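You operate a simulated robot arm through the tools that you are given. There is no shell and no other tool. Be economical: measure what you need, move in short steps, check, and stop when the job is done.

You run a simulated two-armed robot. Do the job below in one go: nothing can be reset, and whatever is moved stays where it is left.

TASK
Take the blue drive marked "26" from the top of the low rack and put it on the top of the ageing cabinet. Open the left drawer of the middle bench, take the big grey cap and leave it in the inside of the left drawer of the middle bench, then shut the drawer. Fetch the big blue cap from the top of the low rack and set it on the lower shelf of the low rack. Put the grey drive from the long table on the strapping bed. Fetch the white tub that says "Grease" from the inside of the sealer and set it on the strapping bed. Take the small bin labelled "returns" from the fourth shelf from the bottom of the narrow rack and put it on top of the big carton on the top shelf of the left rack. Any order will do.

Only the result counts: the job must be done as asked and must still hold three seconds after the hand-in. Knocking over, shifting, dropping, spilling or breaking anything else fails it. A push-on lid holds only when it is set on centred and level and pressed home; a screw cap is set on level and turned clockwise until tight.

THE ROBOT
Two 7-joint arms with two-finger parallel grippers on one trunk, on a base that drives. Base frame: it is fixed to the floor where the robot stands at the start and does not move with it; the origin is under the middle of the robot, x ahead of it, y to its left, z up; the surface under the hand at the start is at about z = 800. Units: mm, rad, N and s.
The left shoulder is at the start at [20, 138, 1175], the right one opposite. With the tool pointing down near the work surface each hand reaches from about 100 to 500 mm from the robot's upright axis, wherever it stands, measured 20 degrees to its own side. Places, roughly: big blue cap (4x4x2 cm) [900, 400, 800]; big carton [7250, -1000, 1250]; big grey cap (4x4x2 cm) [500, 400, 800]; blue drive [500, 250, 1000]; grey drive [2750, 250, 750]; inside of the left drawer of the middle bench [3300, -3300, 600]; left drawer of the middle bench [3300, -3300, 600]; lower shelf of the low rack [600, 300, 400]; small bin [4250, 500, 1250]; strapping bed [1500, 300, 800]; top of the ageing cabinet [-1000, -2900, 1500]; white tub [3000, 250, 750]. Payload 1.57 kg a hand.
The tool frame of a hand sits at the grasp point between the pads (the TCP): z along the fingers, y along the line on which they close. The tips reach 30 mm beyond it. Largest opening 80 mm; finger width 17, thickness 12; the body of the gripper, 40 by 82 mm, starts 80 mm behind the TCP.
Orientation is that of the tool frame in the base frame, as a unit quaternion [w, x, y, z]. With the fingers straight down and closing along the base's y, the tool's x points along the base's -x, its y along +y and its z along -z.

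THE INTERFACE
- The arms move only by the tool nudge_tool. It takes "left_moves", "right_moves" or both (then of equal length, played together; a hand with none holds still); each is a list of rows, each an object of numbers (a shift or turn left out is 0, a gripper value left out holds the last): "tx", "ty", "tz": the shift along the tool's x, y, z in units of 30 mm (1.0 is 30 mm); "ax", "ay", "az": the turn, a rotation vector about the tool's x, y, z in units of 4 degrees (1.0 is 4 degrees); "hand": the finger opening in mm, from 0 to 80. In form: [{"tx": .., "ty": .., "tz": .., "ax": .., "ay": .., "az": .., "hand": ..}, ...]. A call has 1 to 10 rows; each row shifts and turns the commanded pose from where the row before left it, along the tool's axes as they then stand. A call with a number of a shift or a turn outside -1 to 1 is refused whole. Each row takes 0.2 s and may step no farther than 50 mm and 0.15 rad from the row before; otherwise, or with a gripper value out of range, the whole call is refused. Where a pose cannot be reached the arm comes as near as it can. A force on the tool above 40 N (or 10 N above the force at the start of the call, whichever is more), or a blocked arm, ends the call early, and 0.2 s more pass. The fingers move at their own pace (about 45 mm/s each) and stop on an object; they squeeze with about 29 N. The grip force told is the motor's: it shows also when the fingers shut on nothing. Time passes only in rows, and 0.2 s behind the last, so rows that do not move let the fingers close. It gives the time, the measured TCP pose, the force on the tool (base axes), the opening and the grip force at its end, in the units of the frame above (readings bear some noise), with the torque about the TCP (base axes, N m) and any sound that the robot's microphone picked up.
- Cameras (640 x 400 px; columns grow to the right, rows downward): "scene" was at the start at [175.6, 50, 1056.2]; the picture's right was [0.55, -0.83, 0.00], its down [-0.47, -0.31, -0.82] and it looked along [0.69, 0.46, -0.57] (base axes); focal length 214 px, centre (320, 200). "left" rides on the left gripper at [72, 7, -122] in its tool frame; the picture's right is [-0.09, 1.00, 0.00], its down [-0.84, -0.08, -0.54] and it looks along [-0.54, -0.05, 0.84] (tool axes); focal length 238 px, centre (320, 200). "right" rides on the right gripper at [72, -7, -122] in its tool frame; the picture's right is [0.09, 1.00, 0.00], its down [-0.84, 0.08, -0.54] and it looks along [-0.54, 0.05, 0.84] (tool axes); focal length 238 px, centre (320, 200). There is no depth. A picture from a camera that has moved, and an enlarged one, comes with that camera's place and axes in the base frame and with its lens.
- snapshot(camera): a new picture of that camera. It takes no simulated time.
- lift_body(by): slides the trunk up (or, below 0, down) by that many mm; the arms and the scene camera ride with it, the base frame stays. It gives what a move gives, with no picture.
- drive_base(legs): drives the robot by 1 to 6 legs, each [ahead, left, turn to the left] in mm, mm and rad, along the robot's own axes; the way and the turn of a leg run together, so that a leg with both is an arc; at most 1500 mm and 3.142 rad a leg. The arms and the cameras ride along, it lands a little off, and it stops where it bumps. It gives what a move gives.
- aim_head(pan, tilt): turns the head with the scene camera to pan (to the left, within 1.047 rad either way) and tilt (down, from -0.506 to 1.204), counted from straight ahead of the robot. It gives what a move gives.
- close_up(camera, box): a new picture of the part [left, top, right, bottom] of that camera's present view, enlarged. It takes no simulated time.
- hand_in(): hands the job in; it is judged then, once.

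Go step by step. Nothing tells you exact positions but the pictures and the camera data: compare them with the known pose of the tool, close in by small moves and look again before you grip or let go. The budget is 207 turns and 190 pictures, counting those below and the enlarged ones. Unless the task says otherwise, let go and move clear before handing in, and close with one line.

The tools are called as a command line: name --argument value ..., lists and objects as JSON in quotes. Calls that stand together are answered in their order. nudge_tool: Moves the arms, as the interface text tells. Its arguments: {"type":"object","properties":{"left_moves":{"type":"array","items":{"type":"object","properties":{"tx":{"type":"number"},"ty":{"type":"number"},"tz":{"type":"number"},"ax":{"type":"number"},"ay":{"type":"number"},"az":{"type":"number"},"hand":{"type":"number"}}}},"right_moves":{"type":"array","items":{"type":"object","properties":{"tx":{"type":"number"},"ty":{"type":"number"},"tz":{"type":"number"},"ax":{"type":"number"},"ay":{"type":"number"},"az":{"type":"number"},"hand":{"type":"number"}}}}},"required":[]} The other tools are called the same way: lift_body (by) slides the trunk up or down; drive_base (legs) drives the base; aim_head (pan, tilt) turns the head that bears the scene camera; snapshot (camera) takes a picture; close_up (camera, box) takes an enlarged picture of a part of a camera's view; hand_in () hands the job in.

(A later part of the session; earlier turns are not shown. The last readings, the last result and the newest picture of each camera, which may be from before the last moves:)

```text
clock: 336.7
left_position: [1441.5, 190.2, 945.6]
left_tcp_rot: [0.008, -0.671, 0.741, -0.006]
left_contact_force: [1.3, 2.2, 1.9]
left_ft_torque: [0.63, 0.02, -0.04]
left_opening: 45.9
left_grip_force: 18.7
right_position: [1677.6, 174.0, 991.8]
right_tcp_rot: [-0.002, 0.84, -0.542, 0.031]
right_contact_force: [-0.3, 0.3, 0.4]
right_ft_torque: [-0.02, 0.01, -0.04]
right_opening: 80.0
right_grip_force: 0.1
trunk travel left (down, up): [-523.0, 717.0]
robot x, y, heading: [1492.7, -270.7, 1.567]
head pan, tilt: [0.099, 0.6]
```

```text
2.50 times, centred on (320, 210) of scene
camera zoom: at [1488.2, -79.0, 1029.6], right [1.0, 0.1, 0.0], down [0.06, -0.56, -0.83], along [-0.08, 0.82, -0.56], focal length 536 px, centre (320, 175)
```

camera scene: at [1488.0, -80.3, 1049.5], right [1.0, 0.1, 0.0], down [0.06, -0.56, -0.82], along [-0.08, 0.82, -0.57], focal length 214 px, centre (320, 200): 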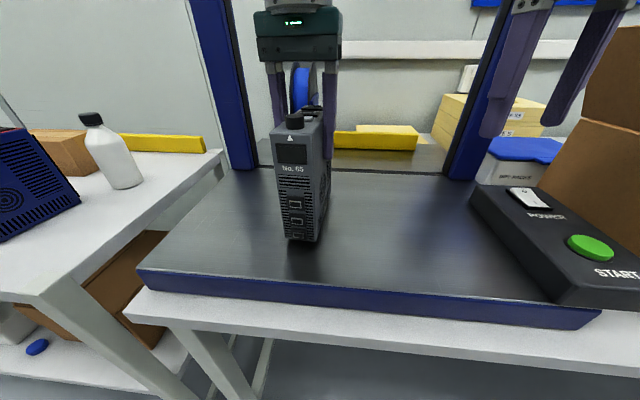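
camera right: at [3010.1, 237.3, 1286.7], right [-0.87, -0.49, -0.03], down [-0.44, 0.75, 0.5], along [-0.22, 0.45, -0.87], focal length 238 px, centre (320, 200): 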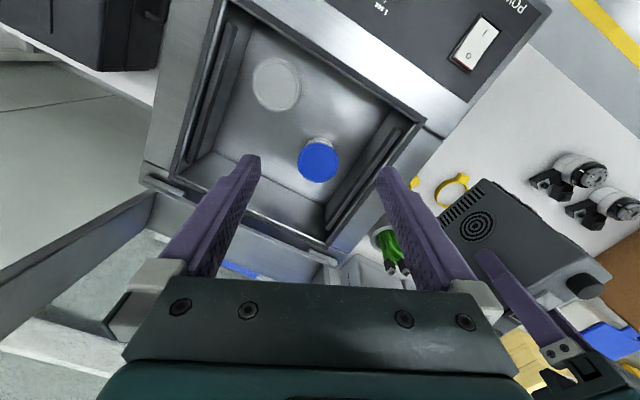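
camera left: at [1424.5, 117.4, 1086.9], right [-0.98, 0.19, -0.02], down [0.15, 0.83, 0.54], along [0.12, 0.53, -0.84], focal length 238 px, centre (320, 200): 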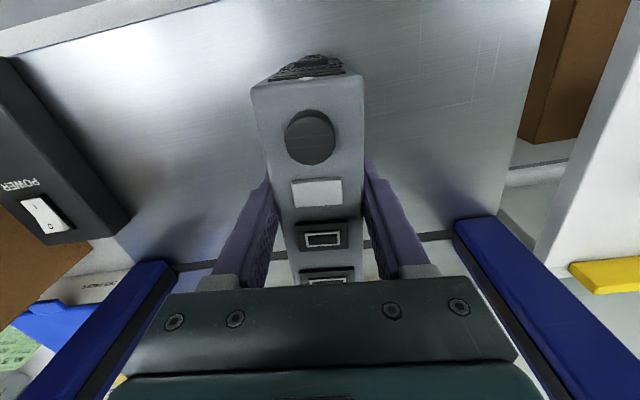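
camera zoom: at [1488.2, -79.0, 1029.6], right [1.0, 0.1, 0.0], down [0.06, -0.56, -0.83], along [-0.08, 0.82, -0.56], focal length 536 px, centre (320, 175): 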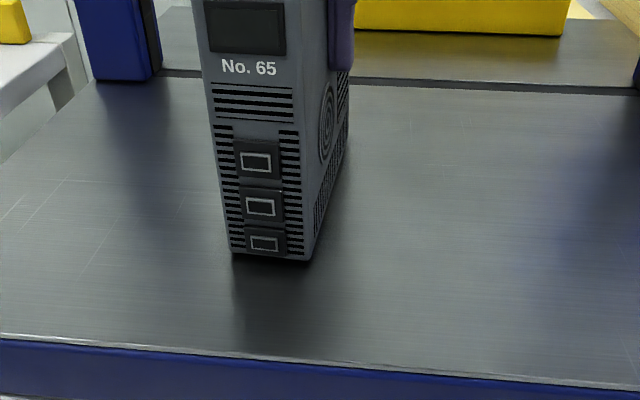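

It's touching the bed (z ≈ 838). Lowering a hair and releasing.

lift_body --by -2

nudge_tool --left_moves '[{"hand": 75}, {}, {}, {}]'

close_up --camera "scene" --box '[220, 50, 420, 290]'

```text
clock: 337.2
left_position: [1441.6, 191.4, 945.7]
left_tcp_rot: [0.007, -0.671, 0.741, -0.008]
left_contact_force: [3.3, -4.2, 23.5]
left_ft_torque: [0.03, 0.38, 0.07]
left_opening: 45.6
left_grip_force: 28.6
right_position: [1677.4, 175.4, 989.2]
right_tcp_rot: [-0.002, 0.839, -0.543, 0.03]
right_contact_force: [0.1, 0.2, 0.7]
right_ft_torque: [0.01, -0.04, -0.01]
right_opening: 80.1
right_grip_force: 0.2
trunk travel left (down, up): [-521.0, 719.0]
robot x, y, heading: [1492.8, -269.1, 1.57]
head pan, tilt: [0.099, 0.6]
```

```text
clock: 338.2
left_position: [1441.6, 189.3, 942.6]
left_tcp_rot: [0.006, -0.671, 0.742, -0.009]
left_contact_force: [0.6, -0.1, 0.2]
left_ft_torque: [0.01, 0.0, 0.02]
left_opening: 75.2
left_grip_force: 0.0
right_position: [1677.5, 174.4, 989.4]
right_tcp_rot: [-0.001, 0.839, -0.543, 0.03]
right_contact_force: [0.2, -0.5, 0.0]
right_ft_torque: [0.03, 0.0, -0.01]
right_opening: 79.9
right_grip_force: 0.0
trunk travel left (down, up): [-521.0, 719.0]
robot x, y, heading: [1490.6, -270.6, 1.567]
head pan, tilt: [0.099, 0.6]
```

```text
1.67 times, centred on (320, 170) of scene
camera zoom: at [1487.9, -79.7, 1027.6], right [1.0, 0.1, 0.0], down [0.06, -0.56, -0.83], along [-0.08, 0.82, -0.56], focal length 358 px, centre (320, 250)
```

zoom: 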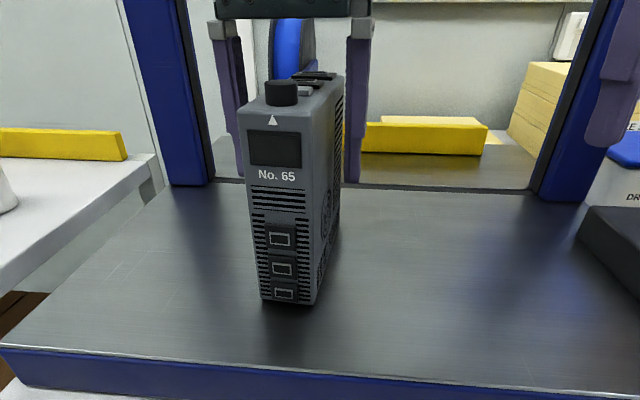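

The drive stands on the bed. I'll raise clear, back off, and retract the left arm in free space.

lift_body --by 230

drive_base --legs '[[-450, 0, 0]]'

nudge_tool --left_moves '[{"tz": 0.9}, {"tz": 0.9}, {"tz": 0.9}, {"tz": 0.9}, {"tx": 0.9}, {"tx": 0.9}, {"tx": 0.9}, {"tx": 0.9}, {"tx": 0.9}, {"tx": 0.9}]'

nudge_tool --left_moves '[{"tz": -0.9}, {"tz": -0.9}, {"tz": -0.9}, {"tz": -0.9}, {"tz": -0.9}, {"tz": -0.9}, {"tz": -0.9}, {"tz": -0.9}, {"tz": -0.9}]'

```text
clock: 340.6
left_position: [1441.5, 188.8, 1173.6]
left_tcp_rot: [0.005, -0.671, 0.742, -0.008]
left_contact_force: [0.5, 0.0, 0.5]
left_ft_torque: [0.04, -0.02, 0.04]
left_opening: 74.9
left_grip_force: 0.0
right_position: [1676.9, 173.5, 1218.5]
right_tcp_rot: [-0.001, 0.84, -0.543, 0.029]
right_contact_force: [0.1, 0.4, -0.4]
right_ft_torque: [0.01, -0.03, -0.02]
right_opening: 79.7
right_grip_force: 0.0
trunk travel left (down, up): [-751.0, 489.0]
robot x, y, heading: [1496.0, -269.7, 1.569]
head pan, tilt: [0.099, 0.6]
```

```text
clock: 343.4
left_position: [1440.0, -263.0, 1173.5]
left_tcp_rot: [0.006, -0.671, 0.741, -0.009]
left_contact_force: [-0.4, -0.2, -0.5]
left_ft_torque: [-0.01, 0.03, 0.01]
left_opening: 74.9
left_grip_force: 0.0
right_position: [1676.4, -276.7, 1219.7]
right_tcp_rot: [-0.002, 0.84, -0.542, 0.03]
right_contact_force: [0.1, -0.3, -1.1]
right_ft_torque: [0.01, 0.02, 0.02]
right_opening: 79.9
right_grip_force: 0.0
trunk travel left (down, up): [-751.0, 489.0]
robot x, y, heading: [1494.0, -718.0, 1.571]
head pan, tilt: [0.099, 0.6]
```

```text
clock: 345.6
left_position: [1422.6, -433.7, 1066.4]
left_tcp_rot: [0.006, -0.672, 0.74, -0.008]
left_contact_force: [0.1, 1.7, -0.2]
left_ft_torque: [-0.04, -0.03, -0.03]
left_opening: 75.1
left_grip_force: 0.0
left hand out of reach, approached as far as the arm can: row 3, 4
right_position: [1677.2, -277.2, 1218.2]
right_tcp_rot: [-0.002, 0.839, -0.543, 0.03]
right_contact_force: [-0.7, -0.3, -0.4]
right_ft_torque: [-0.04, 0.0, 0.01]
right_opening: 79.7
right_grip_force: 0.1
trunk travel left (down, up): [-751.0, 489.0]
robot x, y, heading: [1493.4, -719.4, 1.569]
head pan, tilt: [0.099, 0.6]
```

```text
clock: 347.8
left_position: [1416.6, -443.7, 1269.4]
left_tcp_rot: [-0.049, -0.669, 0.74, -0.056]
left_contact_force: [0.8, 0.3, -0.2]
left_ft_torque: [-0.02, -0.01, -0.01]
left_opening: 75.1
left_grip_force: 0.0
right_position: [1677.0, -277.2, 1218.8]
right_tcp_rot: [-0.001, 0.84, -0.542, 0.03]
right_contact_force: [0.2, 0.6, -0.1]
right_ft_torque: [0.0, 0.01, 0.02]
right_opening: 79.9
right_grip_force: 0.0
trunk travel left (down, up): [-751.0, 489.0]
robot x, y, heading: [1493.1, -719.3, 1.574]
head pan, tilt: [0.099, 0.6]
stopped in row 9 (left hand): the arm was blocked; the commanded pose is now the measured one
```

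Left arm folded. Now to the sealer for the tub.

drive_base --legs '[[0, -1268, 0], [500, 0, 0]]'

aim_head --pan -0.2 --tilt 0.75

snapshot --camera "right"

snapshot --camera "scene"

```text
clock: 356.7
left_position: [2681.6, 55.6, 1270.1]
left_tcp_rot: [-0.048, -0.673, 0.736, -0.055]
left_contact_force: [-0.6, 0.1, -0.5]
left_ft_torque: [0.0, 0.0, 0.0]
left_opening: 74.8
left_grip_force: 0.1
right_position: [2940.1, 224.9, 1219.9]
right_tcp_rot: [-0.001, 0.842, -0.538, 0.031]
right_contact_force: [0.1, 0.6, 0.6]
right_ft_torque: [-0.01, 0.01, 0.0]
right_opening: 80.1
right_grip_force: 0.0
trunk travel left (down, up): [-751.0, 489.0]
robot x, y, heading: [2758.1, -216.9, 1.578]
head pan, tilt: [0.099, 0.6]
```

```text
clock: 357.5
left_position: [2682.7, 56.0, 1270.6]
left_tcp_rot: [-0.048, -0.672, 0.736, -0.057]
left_contact_force: [-0.8, -0.5, -0.6]
left_ft_torque: [-0.01, -0.01, 0.0]
left_opening: 74.9
left_grip_force: 0.0
right_position: [2940.1, 225.0, 1220.0]
right_tcp_rot: [-0.002, 0.842, -0.539, 0.029]
right_contact_force: [0.7, -0.4, -0.1]
right_ft_torque: [0.01, -0.01, 0.01]
right_opening: 79.9
right_grip_force: 0.0
trunk travel left (down, up): [-751.0, 489.0]
robot x, y, heading: [2761.0, -220.4, 1.58]
head pan, tilt: [-0.201, 0.75]
```

```text
76 pictures are left
camera right: at [2970.1, 168.4, 1345.0], right [-0.86, -0.5, -0.03], down [-0.45, 0.74, 0.5], along [-0.23, 0.44, -0.87], focal length 238 px, centre (320, 200)
```

right: 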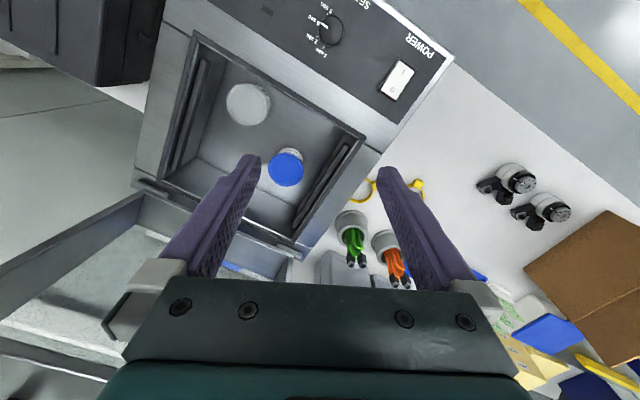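

```text
75 pictures are left
camera scene: at [2778.3, -36.5, 1244.8], right [0.98, -0.19, 0.0], down [-0.13, -0.67, -0.73], along [0.14, 0.72, -0.68], focal length 214 px, centre (320, 200)
```

scene: 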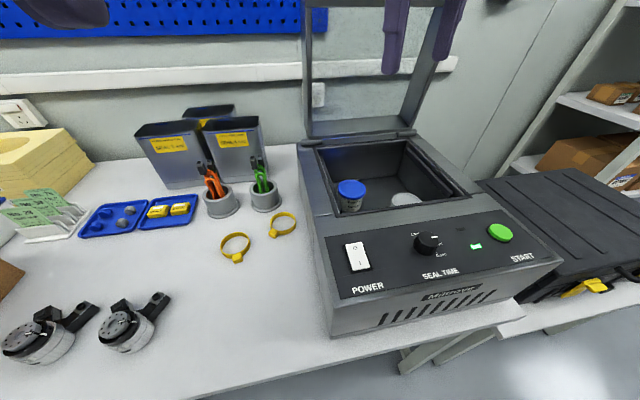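

drive_base --legs '[[78, 0, 0]]'

lift_body --by -150

nudge_tool --right_moves '[{"tx": -0.5, "ty": -0.3}, {"tx": -0.5, "ty": -0.3}]'

snapshot --camera "right"

```text
clock: 358.6
left_position: [2682.2, 135.5, 1271.1]
left_tcp_rot: [-0.049, -0.671, 0.738, -0.056]
left_contact_force: [0.5, -1.1, -0.2]
left_ft_torque: [-0.02, 0.03, 0.04]
left_opening: 74.9
left_grip_force: 0.2
right_position: [2938.4, 303.4, 1219.0]
right_tcp_rot: [-0.002, 0.842, -0.539, 0.03]
right_contact_force: [0.0, 0.2, 0.2]
right_ft_torque: [0.0, 0.0, -0.01]
right_opening: 80.0
right_grip_force: 0.1
trunk travel left (down, up): [-751.0, 489.0]
robot x, y, heading: [2761.1, -137.8, 1.576]
head pan, tilt: [-0.201, 0.75]
```

```text
clock: 360.3
left_position: [2681.4, 134.9, 1120.6]
left_tcp_rot: [-0.049, -0.672, 0.737, -0.056]
left_contact_force: [0.0, 0.1, 0.2]
left_ft_torque: [0.02, 0.0, 0.03]
left_opening: 75.1
left_grip_force: 0.0
right_position: [2938.9, 302.7, 1068.7]
right_tcp_rot: [-0.001, 0.842, -0.538, 0.03]
right_contact_force: [0.3, 0.8, -0.3]
right_ft_torque: [0.01, -0.02, 0.0]
right_opening: 80.0
right_grip_force: 0.1
trunk travel left (down, up): [-601.0, 639.0]
robot x, y, heading: [2757.8, -141.6, 1.58]
head pan, tilt: [-0.201, 0.75]
```

```text
clock: 360.9
left_position: [2681.6, 135.2, 1119.9]
left_tcp_rot: [-0.048, -0.671, 0.738, -0.056]
left_contact_force: [-0.5, 0.5, 0.1]
left_ft_torque: [0.03, 0.01, 0.0]
left_opening: 74.9
left_grip_force: 0.0
right_position: [2939.3, 304.2, 1067.8]
right_tcp_rot: [-0.002, 0.842, -0.538, 0.03]
right_contact_force: [0.3, 0.7, -0.3]
right_ft_torque: [-0.01, 0.04, 0.0]
right_opening: 80.0
right_grip_force: 0.1
right hand out of reach, approached as far as the arm can: row 1, 2
trunk travel left (down, up): [-601.0, 639.0]
robot x, y, heading: [2761.3, -141.6, 1.57]
head pan, tilt: [-0.201, 0.75]
```

```text
74 pictures are left
camera right: at [2969.7, 246.5, 1194.9], right [-0.86, -0.5, -0.03], down [-0.45, 0.74, 0.5], along [-0.23, 0.44, -0.87], focal length 238 px, centre (320, 200)
```

right: 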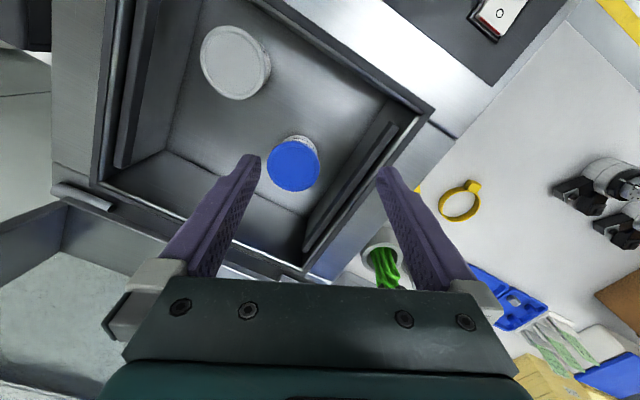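

Tub lid at about [2948, 369]. The yawed wrist limits reach, so I'll undo the yaw (there is ample room for closing along x) and advance.

nudge_tool --right_moves '[{"az": 1}, {"az": 1}, {"az": 1}, {"az": 1}, {"az": 1}, {"az": 1}, {"az": 1}, {"az": 1}]'

nudge_tool --right_moves '[{"tx": -0.7}, {"tx": -0.7}, {"tx": -0.7}]'

snapshot --camera "right"

```text
clock: 362.7
left_position: [2681.7, 135.0, 1121.6]
left_tcp_rot: [-0.048, -0.671, 0.738, -0.056]
left_contact_force: [0.6, 0.7, -1.1]
left_ft_torque: [-0.02, 0.0, -0.01]
left_opening: 75.0
left_grip_force: 0.1
right_position: [2940.1, 303.6, 1069.7]
right_tcp_rot: [0.009, -0.66, 0.751, -0.028]
right_contact_force: [0.2, 0.1, -0.4]
right_ft_torque: [-0.02, -0.02, 0.01]
right_opening: 80.0
right_grip_force: 0.0
trunk travel left (down, up): [-601.0, 639.0]
robot x, y, heading: [2762.5, -139.0, 1.581]
head pan, tilt: [-0.201, 0.75]
```

```text
clock: 363.5
left_position: [2680.9, 134.2, 1121.2]
left_tcp_rot: [-0.049, -0.671, 0.737, -0.056]
left_contact_force: [-0.1, 0.4, 0.1]
left_ft_torque: [0.01, 0.0, -0.03]
left_opening: 74.9
left_grip_force: 0.1
right_position: [2947.6, 333.7, 1066.4]
right_tcp_rot: [0.01, -0.662, 0.749, -0.028]
right_contact_force: [0.3, -1.1, 0.6]
right_ft_torque: [0.02, 0.0, 0.02]
right_opening: 79.9
right_grip_force: 0.1
right hand out of reach, approached as far as the arm can: row 2, 3
trunk travel left (down, up): [-601.0, 639.0]
robot x, y, heading: [2762.6, -136.9, 1.574]
head pan, tilt: [-0.201, 0.75]
```

```text
73 pictures are left
camera right: at [2940.0, 266.4, 1190.4], right [-1.0, 0.03, -0.05], down [0.0, 0.86, 0.52], along [0.06, 0.52, -0.85], focal length 238 px, centre (320, 200)
```

right: 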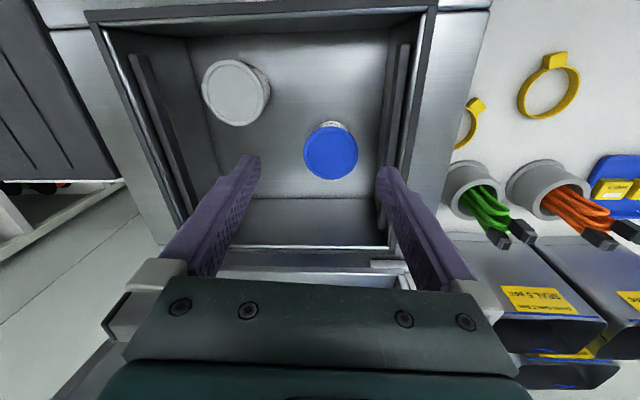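

nudge_tool --right_moves '[{"tz": 0.9}, {"tz": 0.9}, {"tz": 0.7}, {"tx": -0.5}, {"tx": -0.5}, {"tx": -0.3}]'

```text
clock: 364.9
left_position: [2681.9, 135.1, 1119.9]
left_tcp_rot: [-0.048, -0.671, 0.737, -0.056]
left_contact_force: [-0.5, 0.1, 1.0]
left_ft_torque: [0.02, 0.01, 0.0]
left_opening: 74.9
left_grip_force: 0.0
right_position: [2953.5, 336.2, 991.9]
right_tcp_rot: [0.01, -0.661, 0.75, -0.028]
right_contact_force: [-0.2, 0.3, 0.6]
right_ft_torque: [-0.02, 0.01, -0.03]
right_opening: 80.1
right_grip_force: 0.0
right hand out of reach, approached as far as the arm can: row 4, 5, 6
trunk travel left (down, up): [-601.0, 639.0]
robot x, y, heading: [2759.7, -141.5, 1.575]
head pan, tilt: [-0.201, 0.75]
```

Reach maxes out with a vertical tool; a 16° forward tilt gives the missing reach without affecting the x-closing grip.

nudge_tool --right_moves '[{"ay": -1}, {"ay": -1}, {"ay": -1}, {"ay": -1}, {"tx": -0.4, "tz": 0.1, "ty": 0.1}, {"tx": -0.4, "tz": 0.1, "ty": 0.1}]'

snapshot --camera "right"

```text
clock: 366.3
left_position: [2682.1, 134.1, 1119.7]
left_tcp_rot: [-0.049, -0.671, 0.737, -0.056]
left_contact_force: [0.2, 0.0, 0.3]
left_ft_torque: [0.01, -0.01, 0.01]
left_opening: 75.1
left_grip_force: 0.1
right_position: [2951.2, 361.6, 992.0]
right_tcp_rot: [0.115, -0.657, 0.742, 0.064]
right_contact_force: [0.1, 1.0, 0.2]
right_ft_torque: [0.02, 0.0, -0.03]
right_opening: 80.2
right_grip_force: 0.1
trunk travel left (down, up): [-601.0, 639.0]
robot x, y, heading: [2757.2, -142.7, 1.577]
head pan, tilt: [-0.201, 0.75]
```

```text
72 pictures are left
camera right: at [2939.6, 263.5, 1092.0], right [-1.0, 0.04, -0.08], down [-0.03, 0.68, 0.73], along [0.08, 0.73, -0.68], focal length 238 px, centre (320, 200)
```

right: 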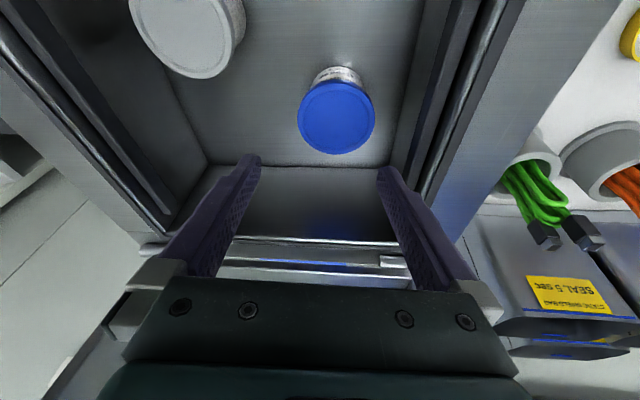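

nudge_tool --right_moves '[{"ax": -1}, {"ax": -0.25, "ty": 0.24}, {"tx": 0.2, "tz": 0.88}, {"tx": 0.2, "tz": 0.88}]'

snapshot --camera "right"

```text
clock: 367.3
left_position: [2681.4, 134.4, 1119.8]
left_tcp_rot: [-0.048, -0.672, 0.737, -0.056]
left_contact_force: [1.0, -0.4, 0.1]
left_ft_torque: [-0.01, 0.0, -0.01]
left_opening: 74.9
left_grip_force: 0.1
right_position: [2941.1, 363.8, 936.6]
right_tcp_rot: [0.085, -0.662, 0.738, 0.097]
right_contact_force: [-0.5, -0.9, 0.4]
right_ft_torque: [-0.04, 0.0, 0.0]
right_opening: 80.1
right_grip_force: 0.1
trunk travel left (down, up): [-601.0, 639.0]
robot x, y, heading: [2759.4, -141.4, 1.578]
head pan, tilt: [-0.201, 0.75]
```

```text
71 pictures are left
camera right: at [2941.2, 264.8, 1036.7], right [-1.0, 0.01, 0.01], down [0.01, 0.67, 0.74], along [0.01, 0.74, -0.67], focal length 238 px, centre (320, 200)
```

right: 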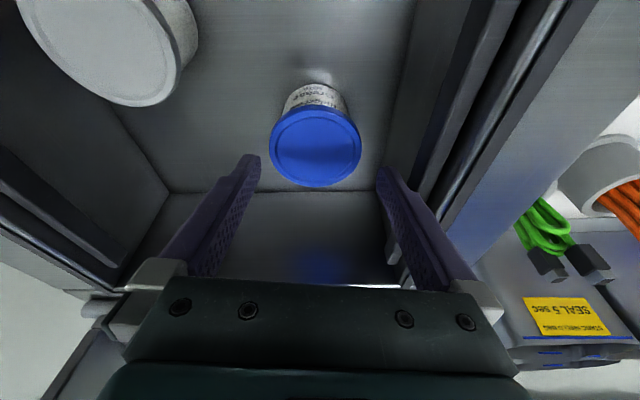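

nudge_tool --right_moves '[{"ty": -0.14}, {"tx": 0.18, "tz": 0.55}]'

snapshot --camera "right"

```text
clock: 367.9
left_position: [2680.7, 134.7, 1119.4]
left_tcp_rot: [-0.048, -0.672, 0.737, -0.056]
left_contact_force: [0.5, 0.7, 0.1]
left_ft_torque: [-0.02, 0.01, -0.01]
left_opening: 75.0
left_grip_force: 0.0
right_position: [2946.1, 362.0, 920.0]
right_tcp_rot: [0.085, -0.663, 0.738, 0.095]
right_contact_force: [0.7, -0.6, -0.1]
right_ft_torque: [0.02, 0.0, 0.04]
right_opening: 80.0
right_grip_force: 0.0
trunk travel left (down, up): [-601.0, 639.0]
robot x, y, heading: [2758.2, -140.4, 1.581]
head pan, tilt: [-0.201, 0.75]
```

```text
70 pictures are left
camera right: at [2945.2, 263.1, 1019.7], right [-1.0, 0.01, 0.01], down [0.01, 0.67, 0.74], along [0.01, 0.74, -0.67], focal length 238 px, centre (320, 200)
```

right: 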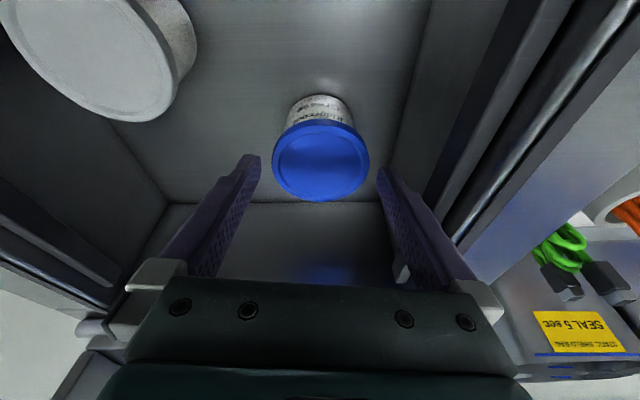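

nudge_tool --right_moves '[{"tx": 0.1, "tz": 0.4}, {"tx": 0.1, "tz": 0.4}, {"hand": 55}, {}, {}]'

snapshot --camera "right"

```text
clock: 369.1
left_position: [2682.6, 134.8, 1121.1]
left_tcp_rot: [-0.048, -0.672, 0.737, -0.056]
left_contact_force: [-0.4, -0.7, 0.6]
left_ft_torque: [0.0, -0.01, -0.01]
left_opening: 74.9
left_grip_force: 0.0
right_position: [2943.9, 362.6, 895.5]
right_tcp_rot: [0.084, -0.663, 0.737, 0.097]
right_contact_force: [-1.4, -2.9, 7.7]
right_ft_torque: [0.09, 0.09, 0.09]
right_opening: 76.3
right_grip_force: 29.2
trunk travel left (down, up): [-601.0, 639.0]
robot x, y, heading: [2760.0, -140.2, 1.578]
head pan, tilt: [-0.201, 0.75]
```

```text
69 pictures are left
camera right: at [2944.1, 263.5, 995.4], right [-1.0, 0.01, 0.01], down [0.01, 0.67, 0.74], along [0.01, 0.74, -0.67], focal length 238 px, centre (320, 200)
```

right: 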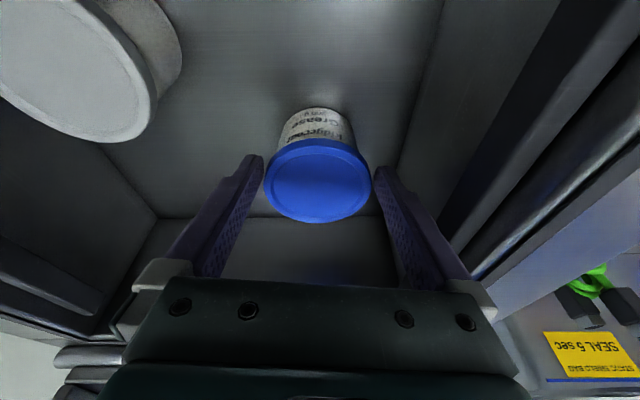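

The lid's top is actually at z ≈ 868 (about 77 mm wide), and I only pinched its upper rim. I'll open fully, shift forward ~15 mm and go ~23 mm deeper.

nudge_tool --right_moves '[{"hand": 80}, {}, {"tx": -0.29}, {"tz": 0.2}, {"tz": 0.2}]'

snapshot --camera "right"

```text
clock: 370.3
left_position: [2681.5, 134.9, 1120.1]
left_tcp_rot: [-0.049, -0.671, 0.737, -0.056]
left_contact_force: [-0.6, -0.3, -0.9]
left_ft_torque: [-0.01, 0.01, -0.03]
left_opening: 75.0
left_grip_force: 0.0
right_position: [2945.7, 373.3, 886.8]
right_tcp_rot: [0.085, -0.664, 0.737, 0.096]
right_contact_force: [-0.5, 0.7, -0.8]
right_ft_torque: [0.02, -0.01, 0.02]
right_opening: 79.9
right_grip_force: 0.1
trunk travel left (down, up): [-601.0, 639.0]
robot x, y, heading: [2761.1, -139.4, 1.581]
head pan, tilt: [-0.201, 0.75]
```

```text
68 pictures are left
camera right: at [2945.4, 275.0, 985.8], right [-1.0, 0.01, 0.01], down [0.01, 0.67, 0.74], along [0.01, 0.74, -0.67], focal length 238 px, centre (320, 200)
```

right: 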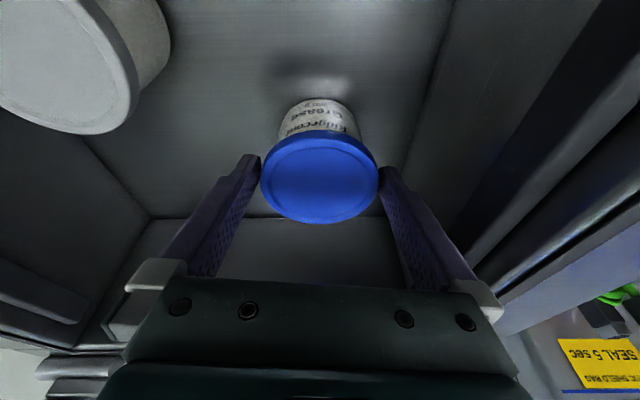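

nudge_tool --right_moves '[{"tz": 0.15}, {"tz": 0.15}, {"tz": 0.15}, {"tz": 0.1}]'

snapshot --camera "right"

```text
clock: 371.3
left_position: [2681.0, 134.3, 1119.3]
left_tcp_rot: [-0.049, -0.671, 0.737, -0.055]
left_contact_force: [0.4, 0.1, 0.6]
left_ft_torque: [0.01, 0.03, -0.01]
left_opening: 75.0
left_grip_force: 0.0
right_position: [2945.0, 372.3, 875.2]
right_tcp_rot: [0.085, -0.663, 0.738, 0.097]
right_contact_force: [0.3, 0.0, -0.5]
right_ft_torque: [-0.01, 0.01, -0.04]
right_opening: 80.0
right_grip_force: 0.0
right hand out of reach, approached as far as the arm can: row 3
trunk travel left (down, up): [-601.0, 639.0]
robot x, y, heading: [2759.0, -140.4, 1.578]
head pan, tilt: [-0.201, 0.75]
```

```text
67 pictures are left
camera right: at [2945.8, 273.2, 974.5], right [-1.0, 0.01, 0.01], down [0.01, 0.67, 0.74], along [0.01, 0.74, -0.67], focal length 238 px, centre (320, 200)
```

right: 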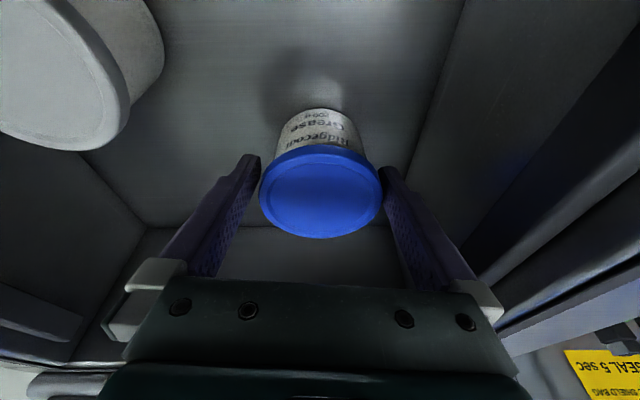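

nudge_tool --right_moves '[{"hand": 60}, {}, {}, {}]'

lift_body --by 40

snapshot --camera "right"

```text
clock: 372.3
left_position: [2682.2, 134.2, 1118.8]
left_tcp_rot: [-0.048, -0.672, 0.737, -0.056]
left_contact_force: [-0.1, -0.4, -0.4]
left_ft_torque: [-0.01, -0.01, 0.01]
left_opening: 74.8
left_grip_force: 0.0
right_position: [2945.8, 372.3, 875.8]
right_tcp_rot: [0.085, -0.663, 0.738, 0.096]
right_contact_force: [-0.9, 0.7, 0.0]
right_ft_torque: [0.07, 0.09, 0.01]
right_opening: 76.6
right_grip_force: 29.1
trunk travel left (down, up): [-601.0, 639.0]
robot x, y, heading: [2762.3, -145.8, 1.581]
head pan, tilt: [-0.201, 0.75]
```

```text
clock: 373.1
left_position: [2682.5, 133.7, 1159.6]
left_tcp_rot: [-0.048, -0.672, 0.737, -0.055]
left_contact_force: [0.1, 0.1, 0.4]
left_ft_torque: [0.0, 0.01, -0.02]
left_opening: 75.2
left_grip_force: 0.1
right_position: [2947.2, 370.7, 914.8]
right_tcp_rot: [0.085, -0.664, 0.737, 0.096]
right_contact_force: [0.0, -0.4, -1.9]
right_ft_torque: [0.0, -0.02, -0.01]
right_opening: 76.5
right_grip_force: 29.6
trunk travel left (down, up): [-641.0, 599.0]
robot x, y, heading: [2760.7, -136.5, 1.583]
head pan, tilt: [-0.201, 0.75]
```

```text
66 pictures are left
camera right: at [2945.7, 272.8, 1014.4], right [-1.0, 0.01, 0.01], down [0.01, 0.68, 0.74], along [0.01, 0.74, -0.68], focal length 238 px, centre (320, 200)
```

right: 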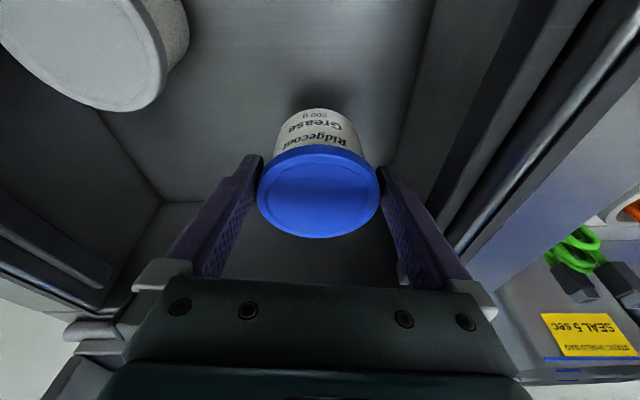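

The tub (with lid) is lifted. Raising it clear and carrying it to the strapping bed.

lift_body --by 120

drive_base --legs '[[-420, 0, 0], [0, 1365, 0], [225, 0, 0]]'

aim_head --pan -0.1 --tilt 0.7

snapshot --camera "scene"

```text
clock: 374.6
left_position: [2681.2, 135.4, 1280.2]
left_tcp_rot: [-0.048, -0.671, 0.738, -0.056]
left_contact_force: [0.2, 0.0, -0.7]
left_ft_torque: [-0.03, -0.01, 0.0]
left_opening: 75.2
left_grip_force: 0.1
right_position: [2945.5, 372.3, 1033.9]
right_tcp_rot: [0.085, -0.663, 0.737, 0.095]
right_contact_force: [0.0, 0.5, -2.0]
right_ft_torque: [0.0, 0.02, 0.01]
right_opening: 76.4
right_grip_force: 29.0
trunk travel left (down, up): [-761.0, 479.0]
robot x, y, heading: [2758.9, -140.4, 1.581]
head pan, tilt: [-0.201, 0.75]
```

```text
clock: 384.9
left_position: [1325.8, -77.7, 1280.7]
left_tcp_rot: [-0.048, -0.672, 0.737, -0.056]
left_contact_force: [-0.4, 0.0, -0.2]
left_ft_torque: [-0.02, -0.01, -0.04]
left_opening: 75.3
left_grip_force: 0.2
right_position: [1589.2, 160.5, 1034.7]
right_tcp_rot: [0.085, -0.662, 0.738, 0.095]
right_contact_force: [-0.8, -1.0, -3.0]
right_ft_torque: [-0.03, 0.0, 0.01]
right_opening: 76.2
right_grip_force: 29.1
trunk travel left (down, up): [-761.0, 479.0]
robot x, y, heading: [1404.0, -352.4, 1.575]
head pan, tilt: [-0.201, 0.75]
```

```text
clock: 385.6
left_position: [1325.4, -77.0, 1279.9]
left_tcp_rot: [-0.05, -0.671, 0.738, -0.056]
left_contact_force: [0.0, 0.4, 0.5]
left_ft_torque: [-0.01, 0.0, -0.01]
left_opening: 75.1
left_grip_force: 0.0
right_position: [1589.8, 160.0, 1034.4]
right_tcp_rot: [0.085, -0.663, 0.738, 0.096]
right_contact_force: [0.9, -0.4, -2.2]
right_ft_torque: [-0.02, 0.0, -0.03]
right_opening: 76.2
right_grip_force: 29.3
trunk travel left (down, up): [-761.0, 479.0]
robot x, y, heading: [1403.5, -356.0, 1.581]
head pan, tilt: [-0.099, 0.7]
```

```text
65 pictures are left
camera scene: at [1413.2, -166.9, 1259.0], right [1.0, -0.09, 0.0], down [-0.06, -0.64, -0.76], along [0.07, 0.76, -0.64], focal length 214 px, centre (320, 200)
```

scene: 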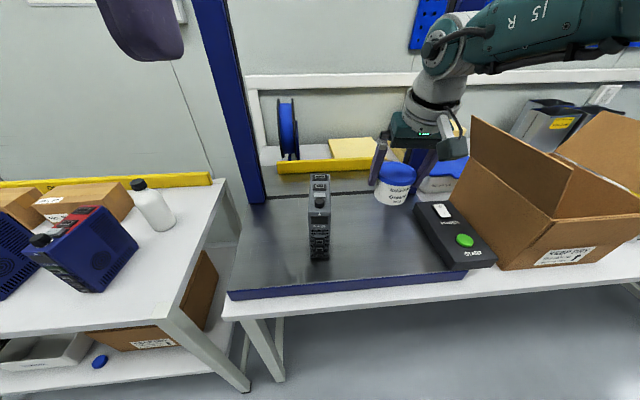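

lift_body --by -100

close_up --camera "scene" --box '[300, 100, 500, 240]'

```text
clock: 386.9
left_position: [1325.8, -76.0, 1179.9]
left_tcp_rot: [-0.049, -0.672, 0.737, -0.057]
left_contact_force: [0.5, 0.3, 0.5]
left_ft_torque: [-0.01, -0.03, 0.0]
left_opening: 75.0
left_grip_force: 0.0
right_position: [1587.9, 160.4, 935.1]
right_tcp_rot: [0.085, -0.663, 0.738, 0.096]
right_contact_force: [-0.3, -0.6, -2.5]
right_ft_torque: [-0.01, -0.03, -0.01]
right_opening: 76.5
right_grip_force: 29.3
trunk travel left (down, up): [-661.0, 579.0]
robot x, y, heading: [1400.8, -351.1, 1.577]
head pan, tilt: [-0.099, 0.7]
```

```text
2.86 times, centred on (400, 170) of scene
camera zoom: at [1413.2, -166.8, 1159.0], right [1.0, -0.09, 0.0], down [-0.06, -0.64, -0.76], along [0.07, 0.76, -0.64], focal length 613 px, centre (91, 286)
```

zoom: 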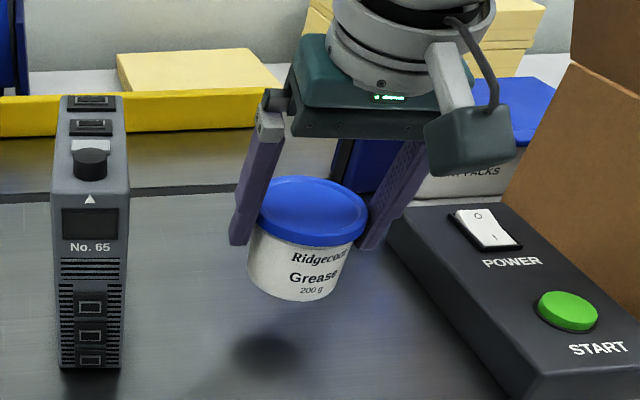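

lift_body --by -18

close_up --camera "scene" --box '[340, 80, 480, 200]'

```text
clock: 387.6
left_position: [1325.2, -76.7, 1161.6]
left_tcp_rot: [-0.048, -0.672, 0.737, -0.056]
left_contact_force: [0.0, 0.6, -0.3]
left_ft_torque: [0.03, 0.01, -0.03]
left_opening: 74.9
left_grip_force: 0.1
right_position: [1590.1, 159.5, 916.3]
right_tcp_rot: [0.085, -0.662, 0.739, 0.096]
right_contact_force: [0.0, 0.3, -2.9]
right_ft_torque: [0.01, 0.02, 0.01]
right_opening: 76.3
right_grip_force: 29.2
trunk travel left (down, up): [-643.0, 597.0]
robot x, y, heading: [1403.3, -350.3, 1.582]
head pan, tilt: [-0.099, 0.7]
```

```text
3.33 times, centred on (410, 140) of scene
camera zoom: at [1413.2, -166.8, 1140.9], right [1.0, -0.09, 0.0], down [-0.06, -0.64, -0.76], along [0.07, 0.76, -0.64], focal length 715 px, centre (20, 400)
```

zoom: 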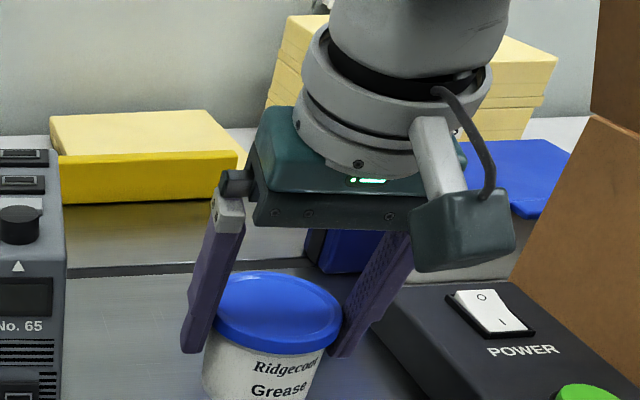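

lift_body --by -8

close_up --camera "scene" --box '[340, 130, 460, 230]'

```text
clock: 388.2
left_position: [1325.2, -78.1, 1153.2]
left_tcp_rot: [-0.048, -0.672, 0.737, -0.055]
left_contact_force: [0.3, -0.8, 0.1]
left_ft_torque: [-0.02, 0.01, -0.04]
left_opening: 75.1
left_grip_force: 0.1
right_position: [1589.4, 160.8, 908.4]
right_tcp_rot: [0.086, -0.662, 0.738, 0.095]
right_contact_force: [-0.3, 0.1, -1.6]
right_ft_torque: [-0.06, 0.02, -0.04]
right_opening: 76.2
right_grip_force: 28.7
trunk travel left (down, up): [-635.0, 605.0]
robot x, y, heading: [1404.2, -350.8, 1.584]
head pan, tilt: [-0.099, 0.7]
```

```text
4.00 times, centred on (400, 180) of scene
camera zoom: at [1413.2, -166.8, 1133.0], right [1.0, -0.09, 0.0], down [-0.06, -0.64, -0.76], along [0.07, 0.76, -0.64], focal length 858 px, centre (0, 280)
```

zoom: 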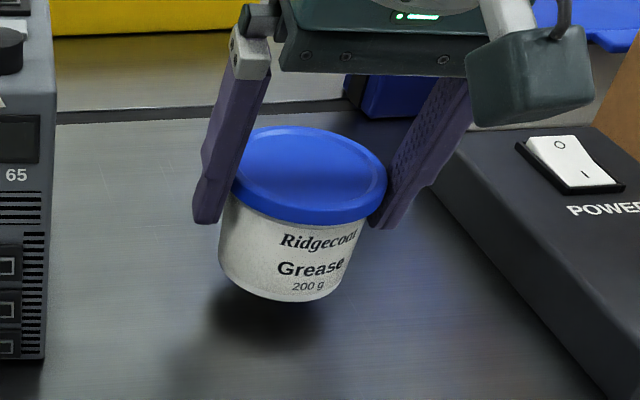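

lift_body --by -8

close_up --camera "scene" --box '[340, 130, 460, 230]'

```text
clock: 388.7
left_position: [1325.7, -75.9, 1145.3]
left_tcp_rot: [-0.049, -0.671, 0.738, -0.056]
left_contact_force: [0.0, 0.3, -0.6]
left_ft_torque: [0.0, 0.03, -0.01]
left_opening: 75.1
left_grip_force: 0.1
right_position: [1589.2, 160.2, 900.1]
right_tcp_rot: [0.086, -0.663, 0.738, 0.096]
right_contact_force: [-0.1, -0.6, -2.6]
right_ft_torque: [0.0, -0.01, -0.03]
right_opening: 76.4
right_grip_force: 29.4
trunk travel left (down, up): [-627.0, 613.0]
robot x, y, heading: [1404.0, -352.7, 1.574]
head pan, tilt: [-0.099, 0.7]
```

```text
4.00 times, centred on (400, 180) of scene
camera zoom: at [1413.2, -166.8, 1125.0], right [1.0, -0.09, 0.0], down [-0.06, -0.64, -0.76], along [0.07, 0.76, -0.64], focal length 858 px, centre (0, 280)
```

zoom: 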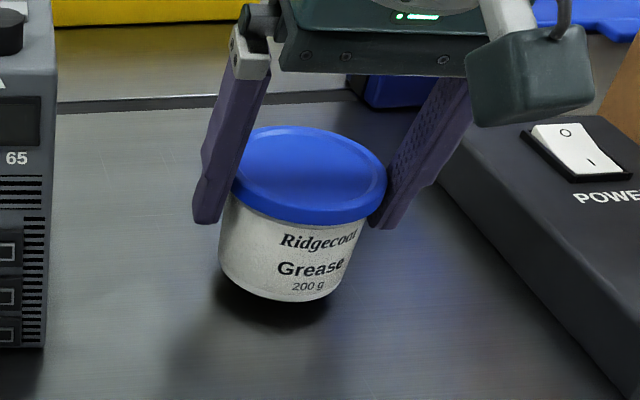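

lift_body --by -6

lift_body --by -3

```text
clock: 389.3
left_position: [1325.8, -77.7, 1140.5]
left_tcp_rot: [-0.048, -0.672, 0.737, -0.056]
left_contact_force: [0.1, 0.2, 0.1]
left_ft_torque: [0.01, -0.04, 0.02]
left_opening: 74.9
left_grip_force: 0.1
right_position: [1589.7, 161.2, 895.2]
right_tcp_rot: [0.085, -0.663, 0.738, 0.095]
right_contact_force: [-0.4, -0.2, -2.2]
right_ft_torque: [-0.03, -0.01, 0.01]
right_opening: 76.3
right_grip_force: 28.7
trunk travel left (down, up): [-621.0, 619.0]
robot x, y, heading: [1406.1, -354.5, 1.583]
head pan, tilt: [-0.099, 0.7]
```

```text
clock: 389.8
left_position: [1325.7, -76.4, 1137.3]
left_tcp_rot: [-0.049, -0.671, 0.737, -0.056]
left_contact_force: [-0.7, -0.9, -0.3]
left_ft_torque: [0.01, -0.02, 0.0]
left_opening: 75.2
left_grip_force: 0.0
right_position: [1589.1, 160.6, 891.5]
right_tcp_rot: [0.085, -0.662, 0.738, 0.096]
right_contact_force: [0.0, -0.7, -2.7]
right_ft_torque: [-0.02, 0.05, -0.02]
right_opening: 76.4
right_grip_force: 29.1
trunk travel left (down, up): [-618.0, 622.0]
robot x, y, heading: [1406.6, -352.6, 1.576]
head pan, tilt: [-0.099, 0.7]
```

lift_body --by -3

close_up --camera "scene" --box '[340, 130, 460, 230]'

```text
clock: 390.3
left_position: [1325.2, -76.6, 1133.5]
left_tcp_rot: [-0.048, -0.671, 0.738, -0.056]
left_contact_force: [-0.2, 0.1, -1.7]
left_ft_torque: [0.0, 0.0, 0.01]
left_opening: 75.1
left_grip_force: 0.1
right_position: [1589.8, 160.7, 890.0]
right_tcp_rot: [0.086, -0.663, 0.738, 0.097]
right_contact_force: [-1.5, -3.7, 11.6]
right_ft_torque: [-0.34, -0.21, -0.09]
right_opening: 76.4
right_grip_force: 29.2
trunk travel left (down, up): [-615.0, 625.0]
robot x, y, heading: [1400.3, -354.3, 1.579]
head pan, tilt: [-0.099, 0.7]
```

```text
4.00 times, centred on (400, 180) of scene
camera zoom: at [1413.4, -166.6, 1113.3], right [1.0, -0.09, 0.0], down [-0.06, -0.64, -0.77], along [0.07, 0.76, -0.64], focal length 858 px, centre (0, 280)
```

zoom: 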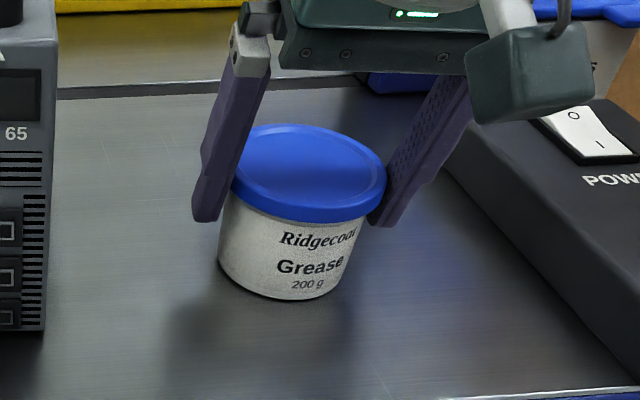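

Contact made. Releasing, then rising slowly.

nudge_tool --right_moves '[{"hand": 80}, {}, {}, {}]'

lift_body --by 40

snapshot --camera "scene"

```text
clock: 391.3
left_position: [1325.5, -76.9, 1134.3]
left_tcp_rot: [-0.048, -0.672, 0.737, -0.056]
left_contact_force: [0.5, -0.4, 0.1]
left_ft_torque: [0.01, 0.01, 0.03]
left_opening: 74.9
left_grip_force: 0.0
right_position: [1589.7, 160.1, 889.1]
right_tcp_rot: [0.085, -0.662, 0.738, 0.096]
right_contact_force: [-0.4, 0.0, 0.5]
right_ft_torque: [-0.01, 0.01, 0.01]
right_opening: 80.1
right_grip_force: 0.0
trunk travel left (down, up): [-615.0, 625.0]
robot x, y, heading: [1402.5, -347.0, 1.578]
head pan, tilt: [-0.099, 0.7]
```

```text
clock: 392.1
left_position: [1325.7, -77.1, 1174.3]
left_tcp_rot: [-0.048, -0.671, 0.738, -0.055]
left_contact_force: [-0.3, 0.2, 0.0]
left_ft_torque: [0.03, -0.01, 0.03]
left_opening: 75.3
left_grip_force: 0.0
right_position: [1589.5, 160.9, 929.0]
right_tcp_rot: [0.084, -0.662, 0.738, 0.095]
right_contact_force: [-0.7, 0.6, -0.2]
right_ft_torque: [-0.01, -0.01, 0.02]
right_opening: 79.9
right_grip_force: 0.0
trunk travel left (down, up): [-655.0, 585.0]
robot x, y, heading: [1404.2, -351.1, 1.578]
head pan, tilt: [-0.099, 0.7]
```

```text
59 pictures are left
camera scene: at [1413.2, -166.8, 1153.0], right [1.0, -0.09, 0.0], down [-0.06, -0.64, -0.76], along [0.07, 0.76, -0.64], focal length 214 px, centre (320, 200)
```

scene: 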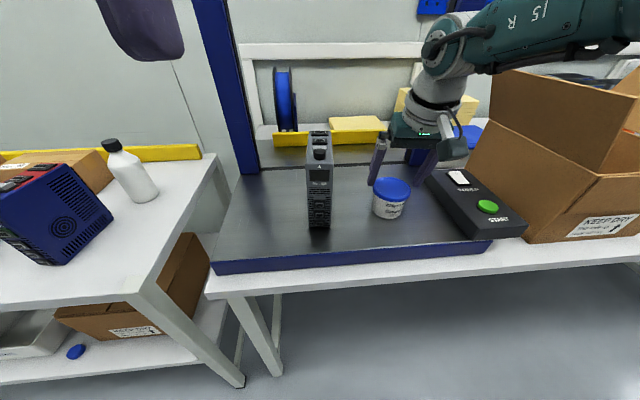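

Both items stand on the strapping bed. Raising, backing out, and heading to the narrow rack.

lift_body --by 150

drive_base --legs '[[-350, 0, 0], [0, -1400, 0], [0, -1300, 0]]'

aim_head --pan 0.0 --tilt 0.25

snapshot --camera "scene"

```text
clock: 393.9
left_position: [1324.6, -76.7, 1323.0]
left_tcp_rot: [-0.049, -0.672, 0.737, -0.056]
left_contact_force: [1.2, -0.2, 0.1]
left_ft_torque: [0.02, -0.02, 0.03]
left_opening: 74.8
left_grip_force: 0.0
right_position: [1590.2, 160.0, 1078.9]
right_tcp_rot: [0.085, -0.662, 0.738, 0.096]
right_contact_force: [0.6, -0.5, -0.2]
right_ft_torque: [-0.01, -0.01, -0.01]
right_opening: 79.8
right_grip_force: 0.0
trunk travel left (down, up): [-805.0, 435.0]
robot x, y, heading: [1409.6, -353.9, 1.58]
head pan, tilt: [-0.099, 0.7]
```

```text
clock: 408.9
left_position: [4039.1, -413.6, 1325.1]
left_tcp_rot: [-0.049, -0.67, 0.738, -0.055]
left_contact_force: [-0.1, -0.1, -0.7]
left_ft_torque: [-0.01, -0.03, -0.01]
left_opening: 75.3
left_grip_force: 0.1
right_position: [4304.9, -177.0, 1078.7]
right_tcp_rot: [0.085, -0.661, 0.739, 0.096]
right_contact_force: [-0.8, -0.3, 0.0]
right_ft_torque: [0.01, -0.01, 0.02]
right_opening: 80.1
right_grip_force: 0.1
trunk travel left (down, up): [-805.0, 435.0]
robot x, y, heading: [4116.7, -691.9, 1.57]
head pan, tilt: [-0.099, 0.7]
```

```text
clock: 409.8
left_position: [4038.7, -413.7, 1325.3]
left_tcp_rot: [-0.048, -0.671, 0.738, -0.056]
left_contact_force: [-0.3, 0.4, -0.3]
left_ft_torque: [0.02, -0.02, -0.01]
left_opening: 74.7
left_grip_force: 0.0
right_position: [4304.1, -176.5, 1078.1]
right_tcp_rot: [0.085, -0.661, 0.739, 0.096]
right_contact_force: [-0.4, -0.2, 0.0]
right_ft_torque: [0.01, 0.0, 0.03]
right_opening: 80.0
right_grip_force: 0.0
trunk travel left (down, up): [-805.0, 435.0]
robot x, y, heading: [4120.9, -690.7, 1.57]
head pan, tilt: [0.0, 0.25]
```

```text
58 pictures are left
camera scene: at [4118.4, -494.6, 1343.8], right [1.0, 0.0, 0.0], down [0.0, -0.25, -0.97], along [0.0, 0.97, -0.25], focal length 214 px, centre (320, 200)
```

scene: 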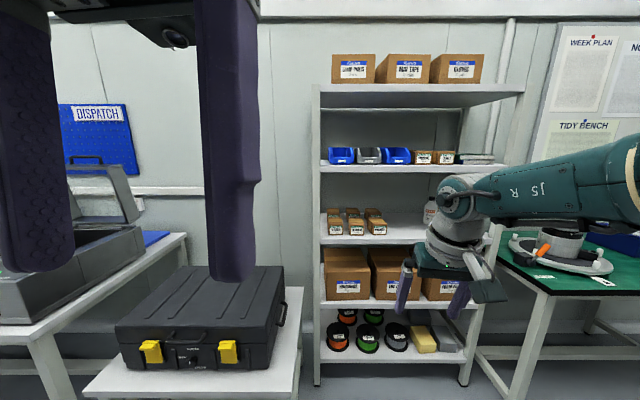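

close_up --camera "scene" --box '[310, 130, 510, 250]'

```text
3.20 times, centred on (410, 190) of scene
camera zoom: at [4118.4, -494.6, 1343.8], right [1.0, 0.0, 0.0], down [0.0, -0.25, -0.97], along [0.0, 0.97, -0.25], focal length 686 px, centre (32, 232)
```

zoom: 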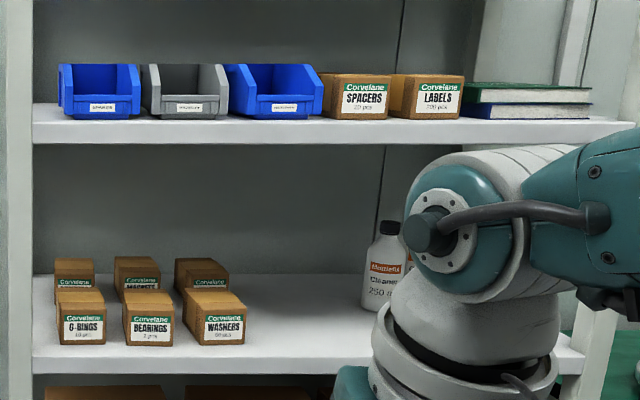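

Fourth shelf has three small bins; I need their labels. Moving a bit closer.

drive_base --legs '[[200, 60, 0]]'

aim_head --pan -0.3 --tilt 0.15

close_up --camera "scene" --box '[270, 110, 430, 220]'

```text
clock: 411.4
left_position: [3979.9, -214.5, 1323.8]
left_tcp_rot: [-0.048, -0.67, 0.739, -0.056]
left_contact_force: [0.2, 0.5, 0.2]
left_ft_torque: [-0.01, -0.02, -0.01]
left_opening: 74.9
left_grip_force: 0.0
right_position: [4245.3, 22.1, 1079.1]
right_tcp_rot: [0.085, -0.661, 0.74, 0.096]
right_contact_force: [0.2, 0.1, -0.1]
right_ft_torque: [0.03, -0.03, -0.02]
right_opening: 79.8
right_grip_force: 0.1
trunk travel left (down, up): [-805.0, 435.0]
robot x, y, heading: [4059.3, -490.5, 1.572]
head pan, tilt: [0.0, 0.25]
```

```text
clock: 412.2
left_position: [3978.4, -214.5, 1324.3]
left_tcp_rot: [-0.048, -0.67, 0.739, -0.055]
left_contact_force: [-0.2, 1.3, 0.3]
left_ft_torque: [0.01, -0.01, 0.0]
left_opening: 75.1
left_grip_force: 0.1
right_position: [4245.1, 22.1, 1078.8]
right_tcp_rot: [0.086, -0.661, 0.74, 0.096]
right_contact_force: [-0.1, 0.1, -0.4]
right_ft_torque: [0.02, 0.01, -0.04]
right_opening: 80.3
right_grip_force: 0.0
trunk travel left (down, up): [-805.0, 435.0]
robot x, y, heading: [4056.9, -491.2, 1.576]
head pan, tilt: [-0.3, 0.15]
```

```text
3.64 times, centred on (350, 165) of scene
camera zoom: at [4085.8, -300.7, 1353.1], right [0.96, -0.29, 0.0], down [-0.04, -0.14, -0.99], along [0.29, 0.95, -0.15], focal length 780 px, centre (211, 327)
```

zoom: 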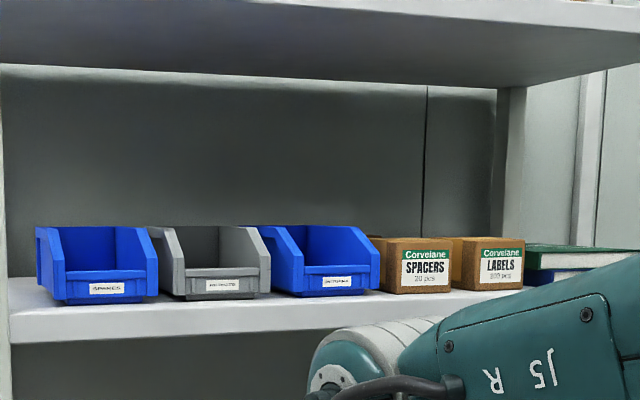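

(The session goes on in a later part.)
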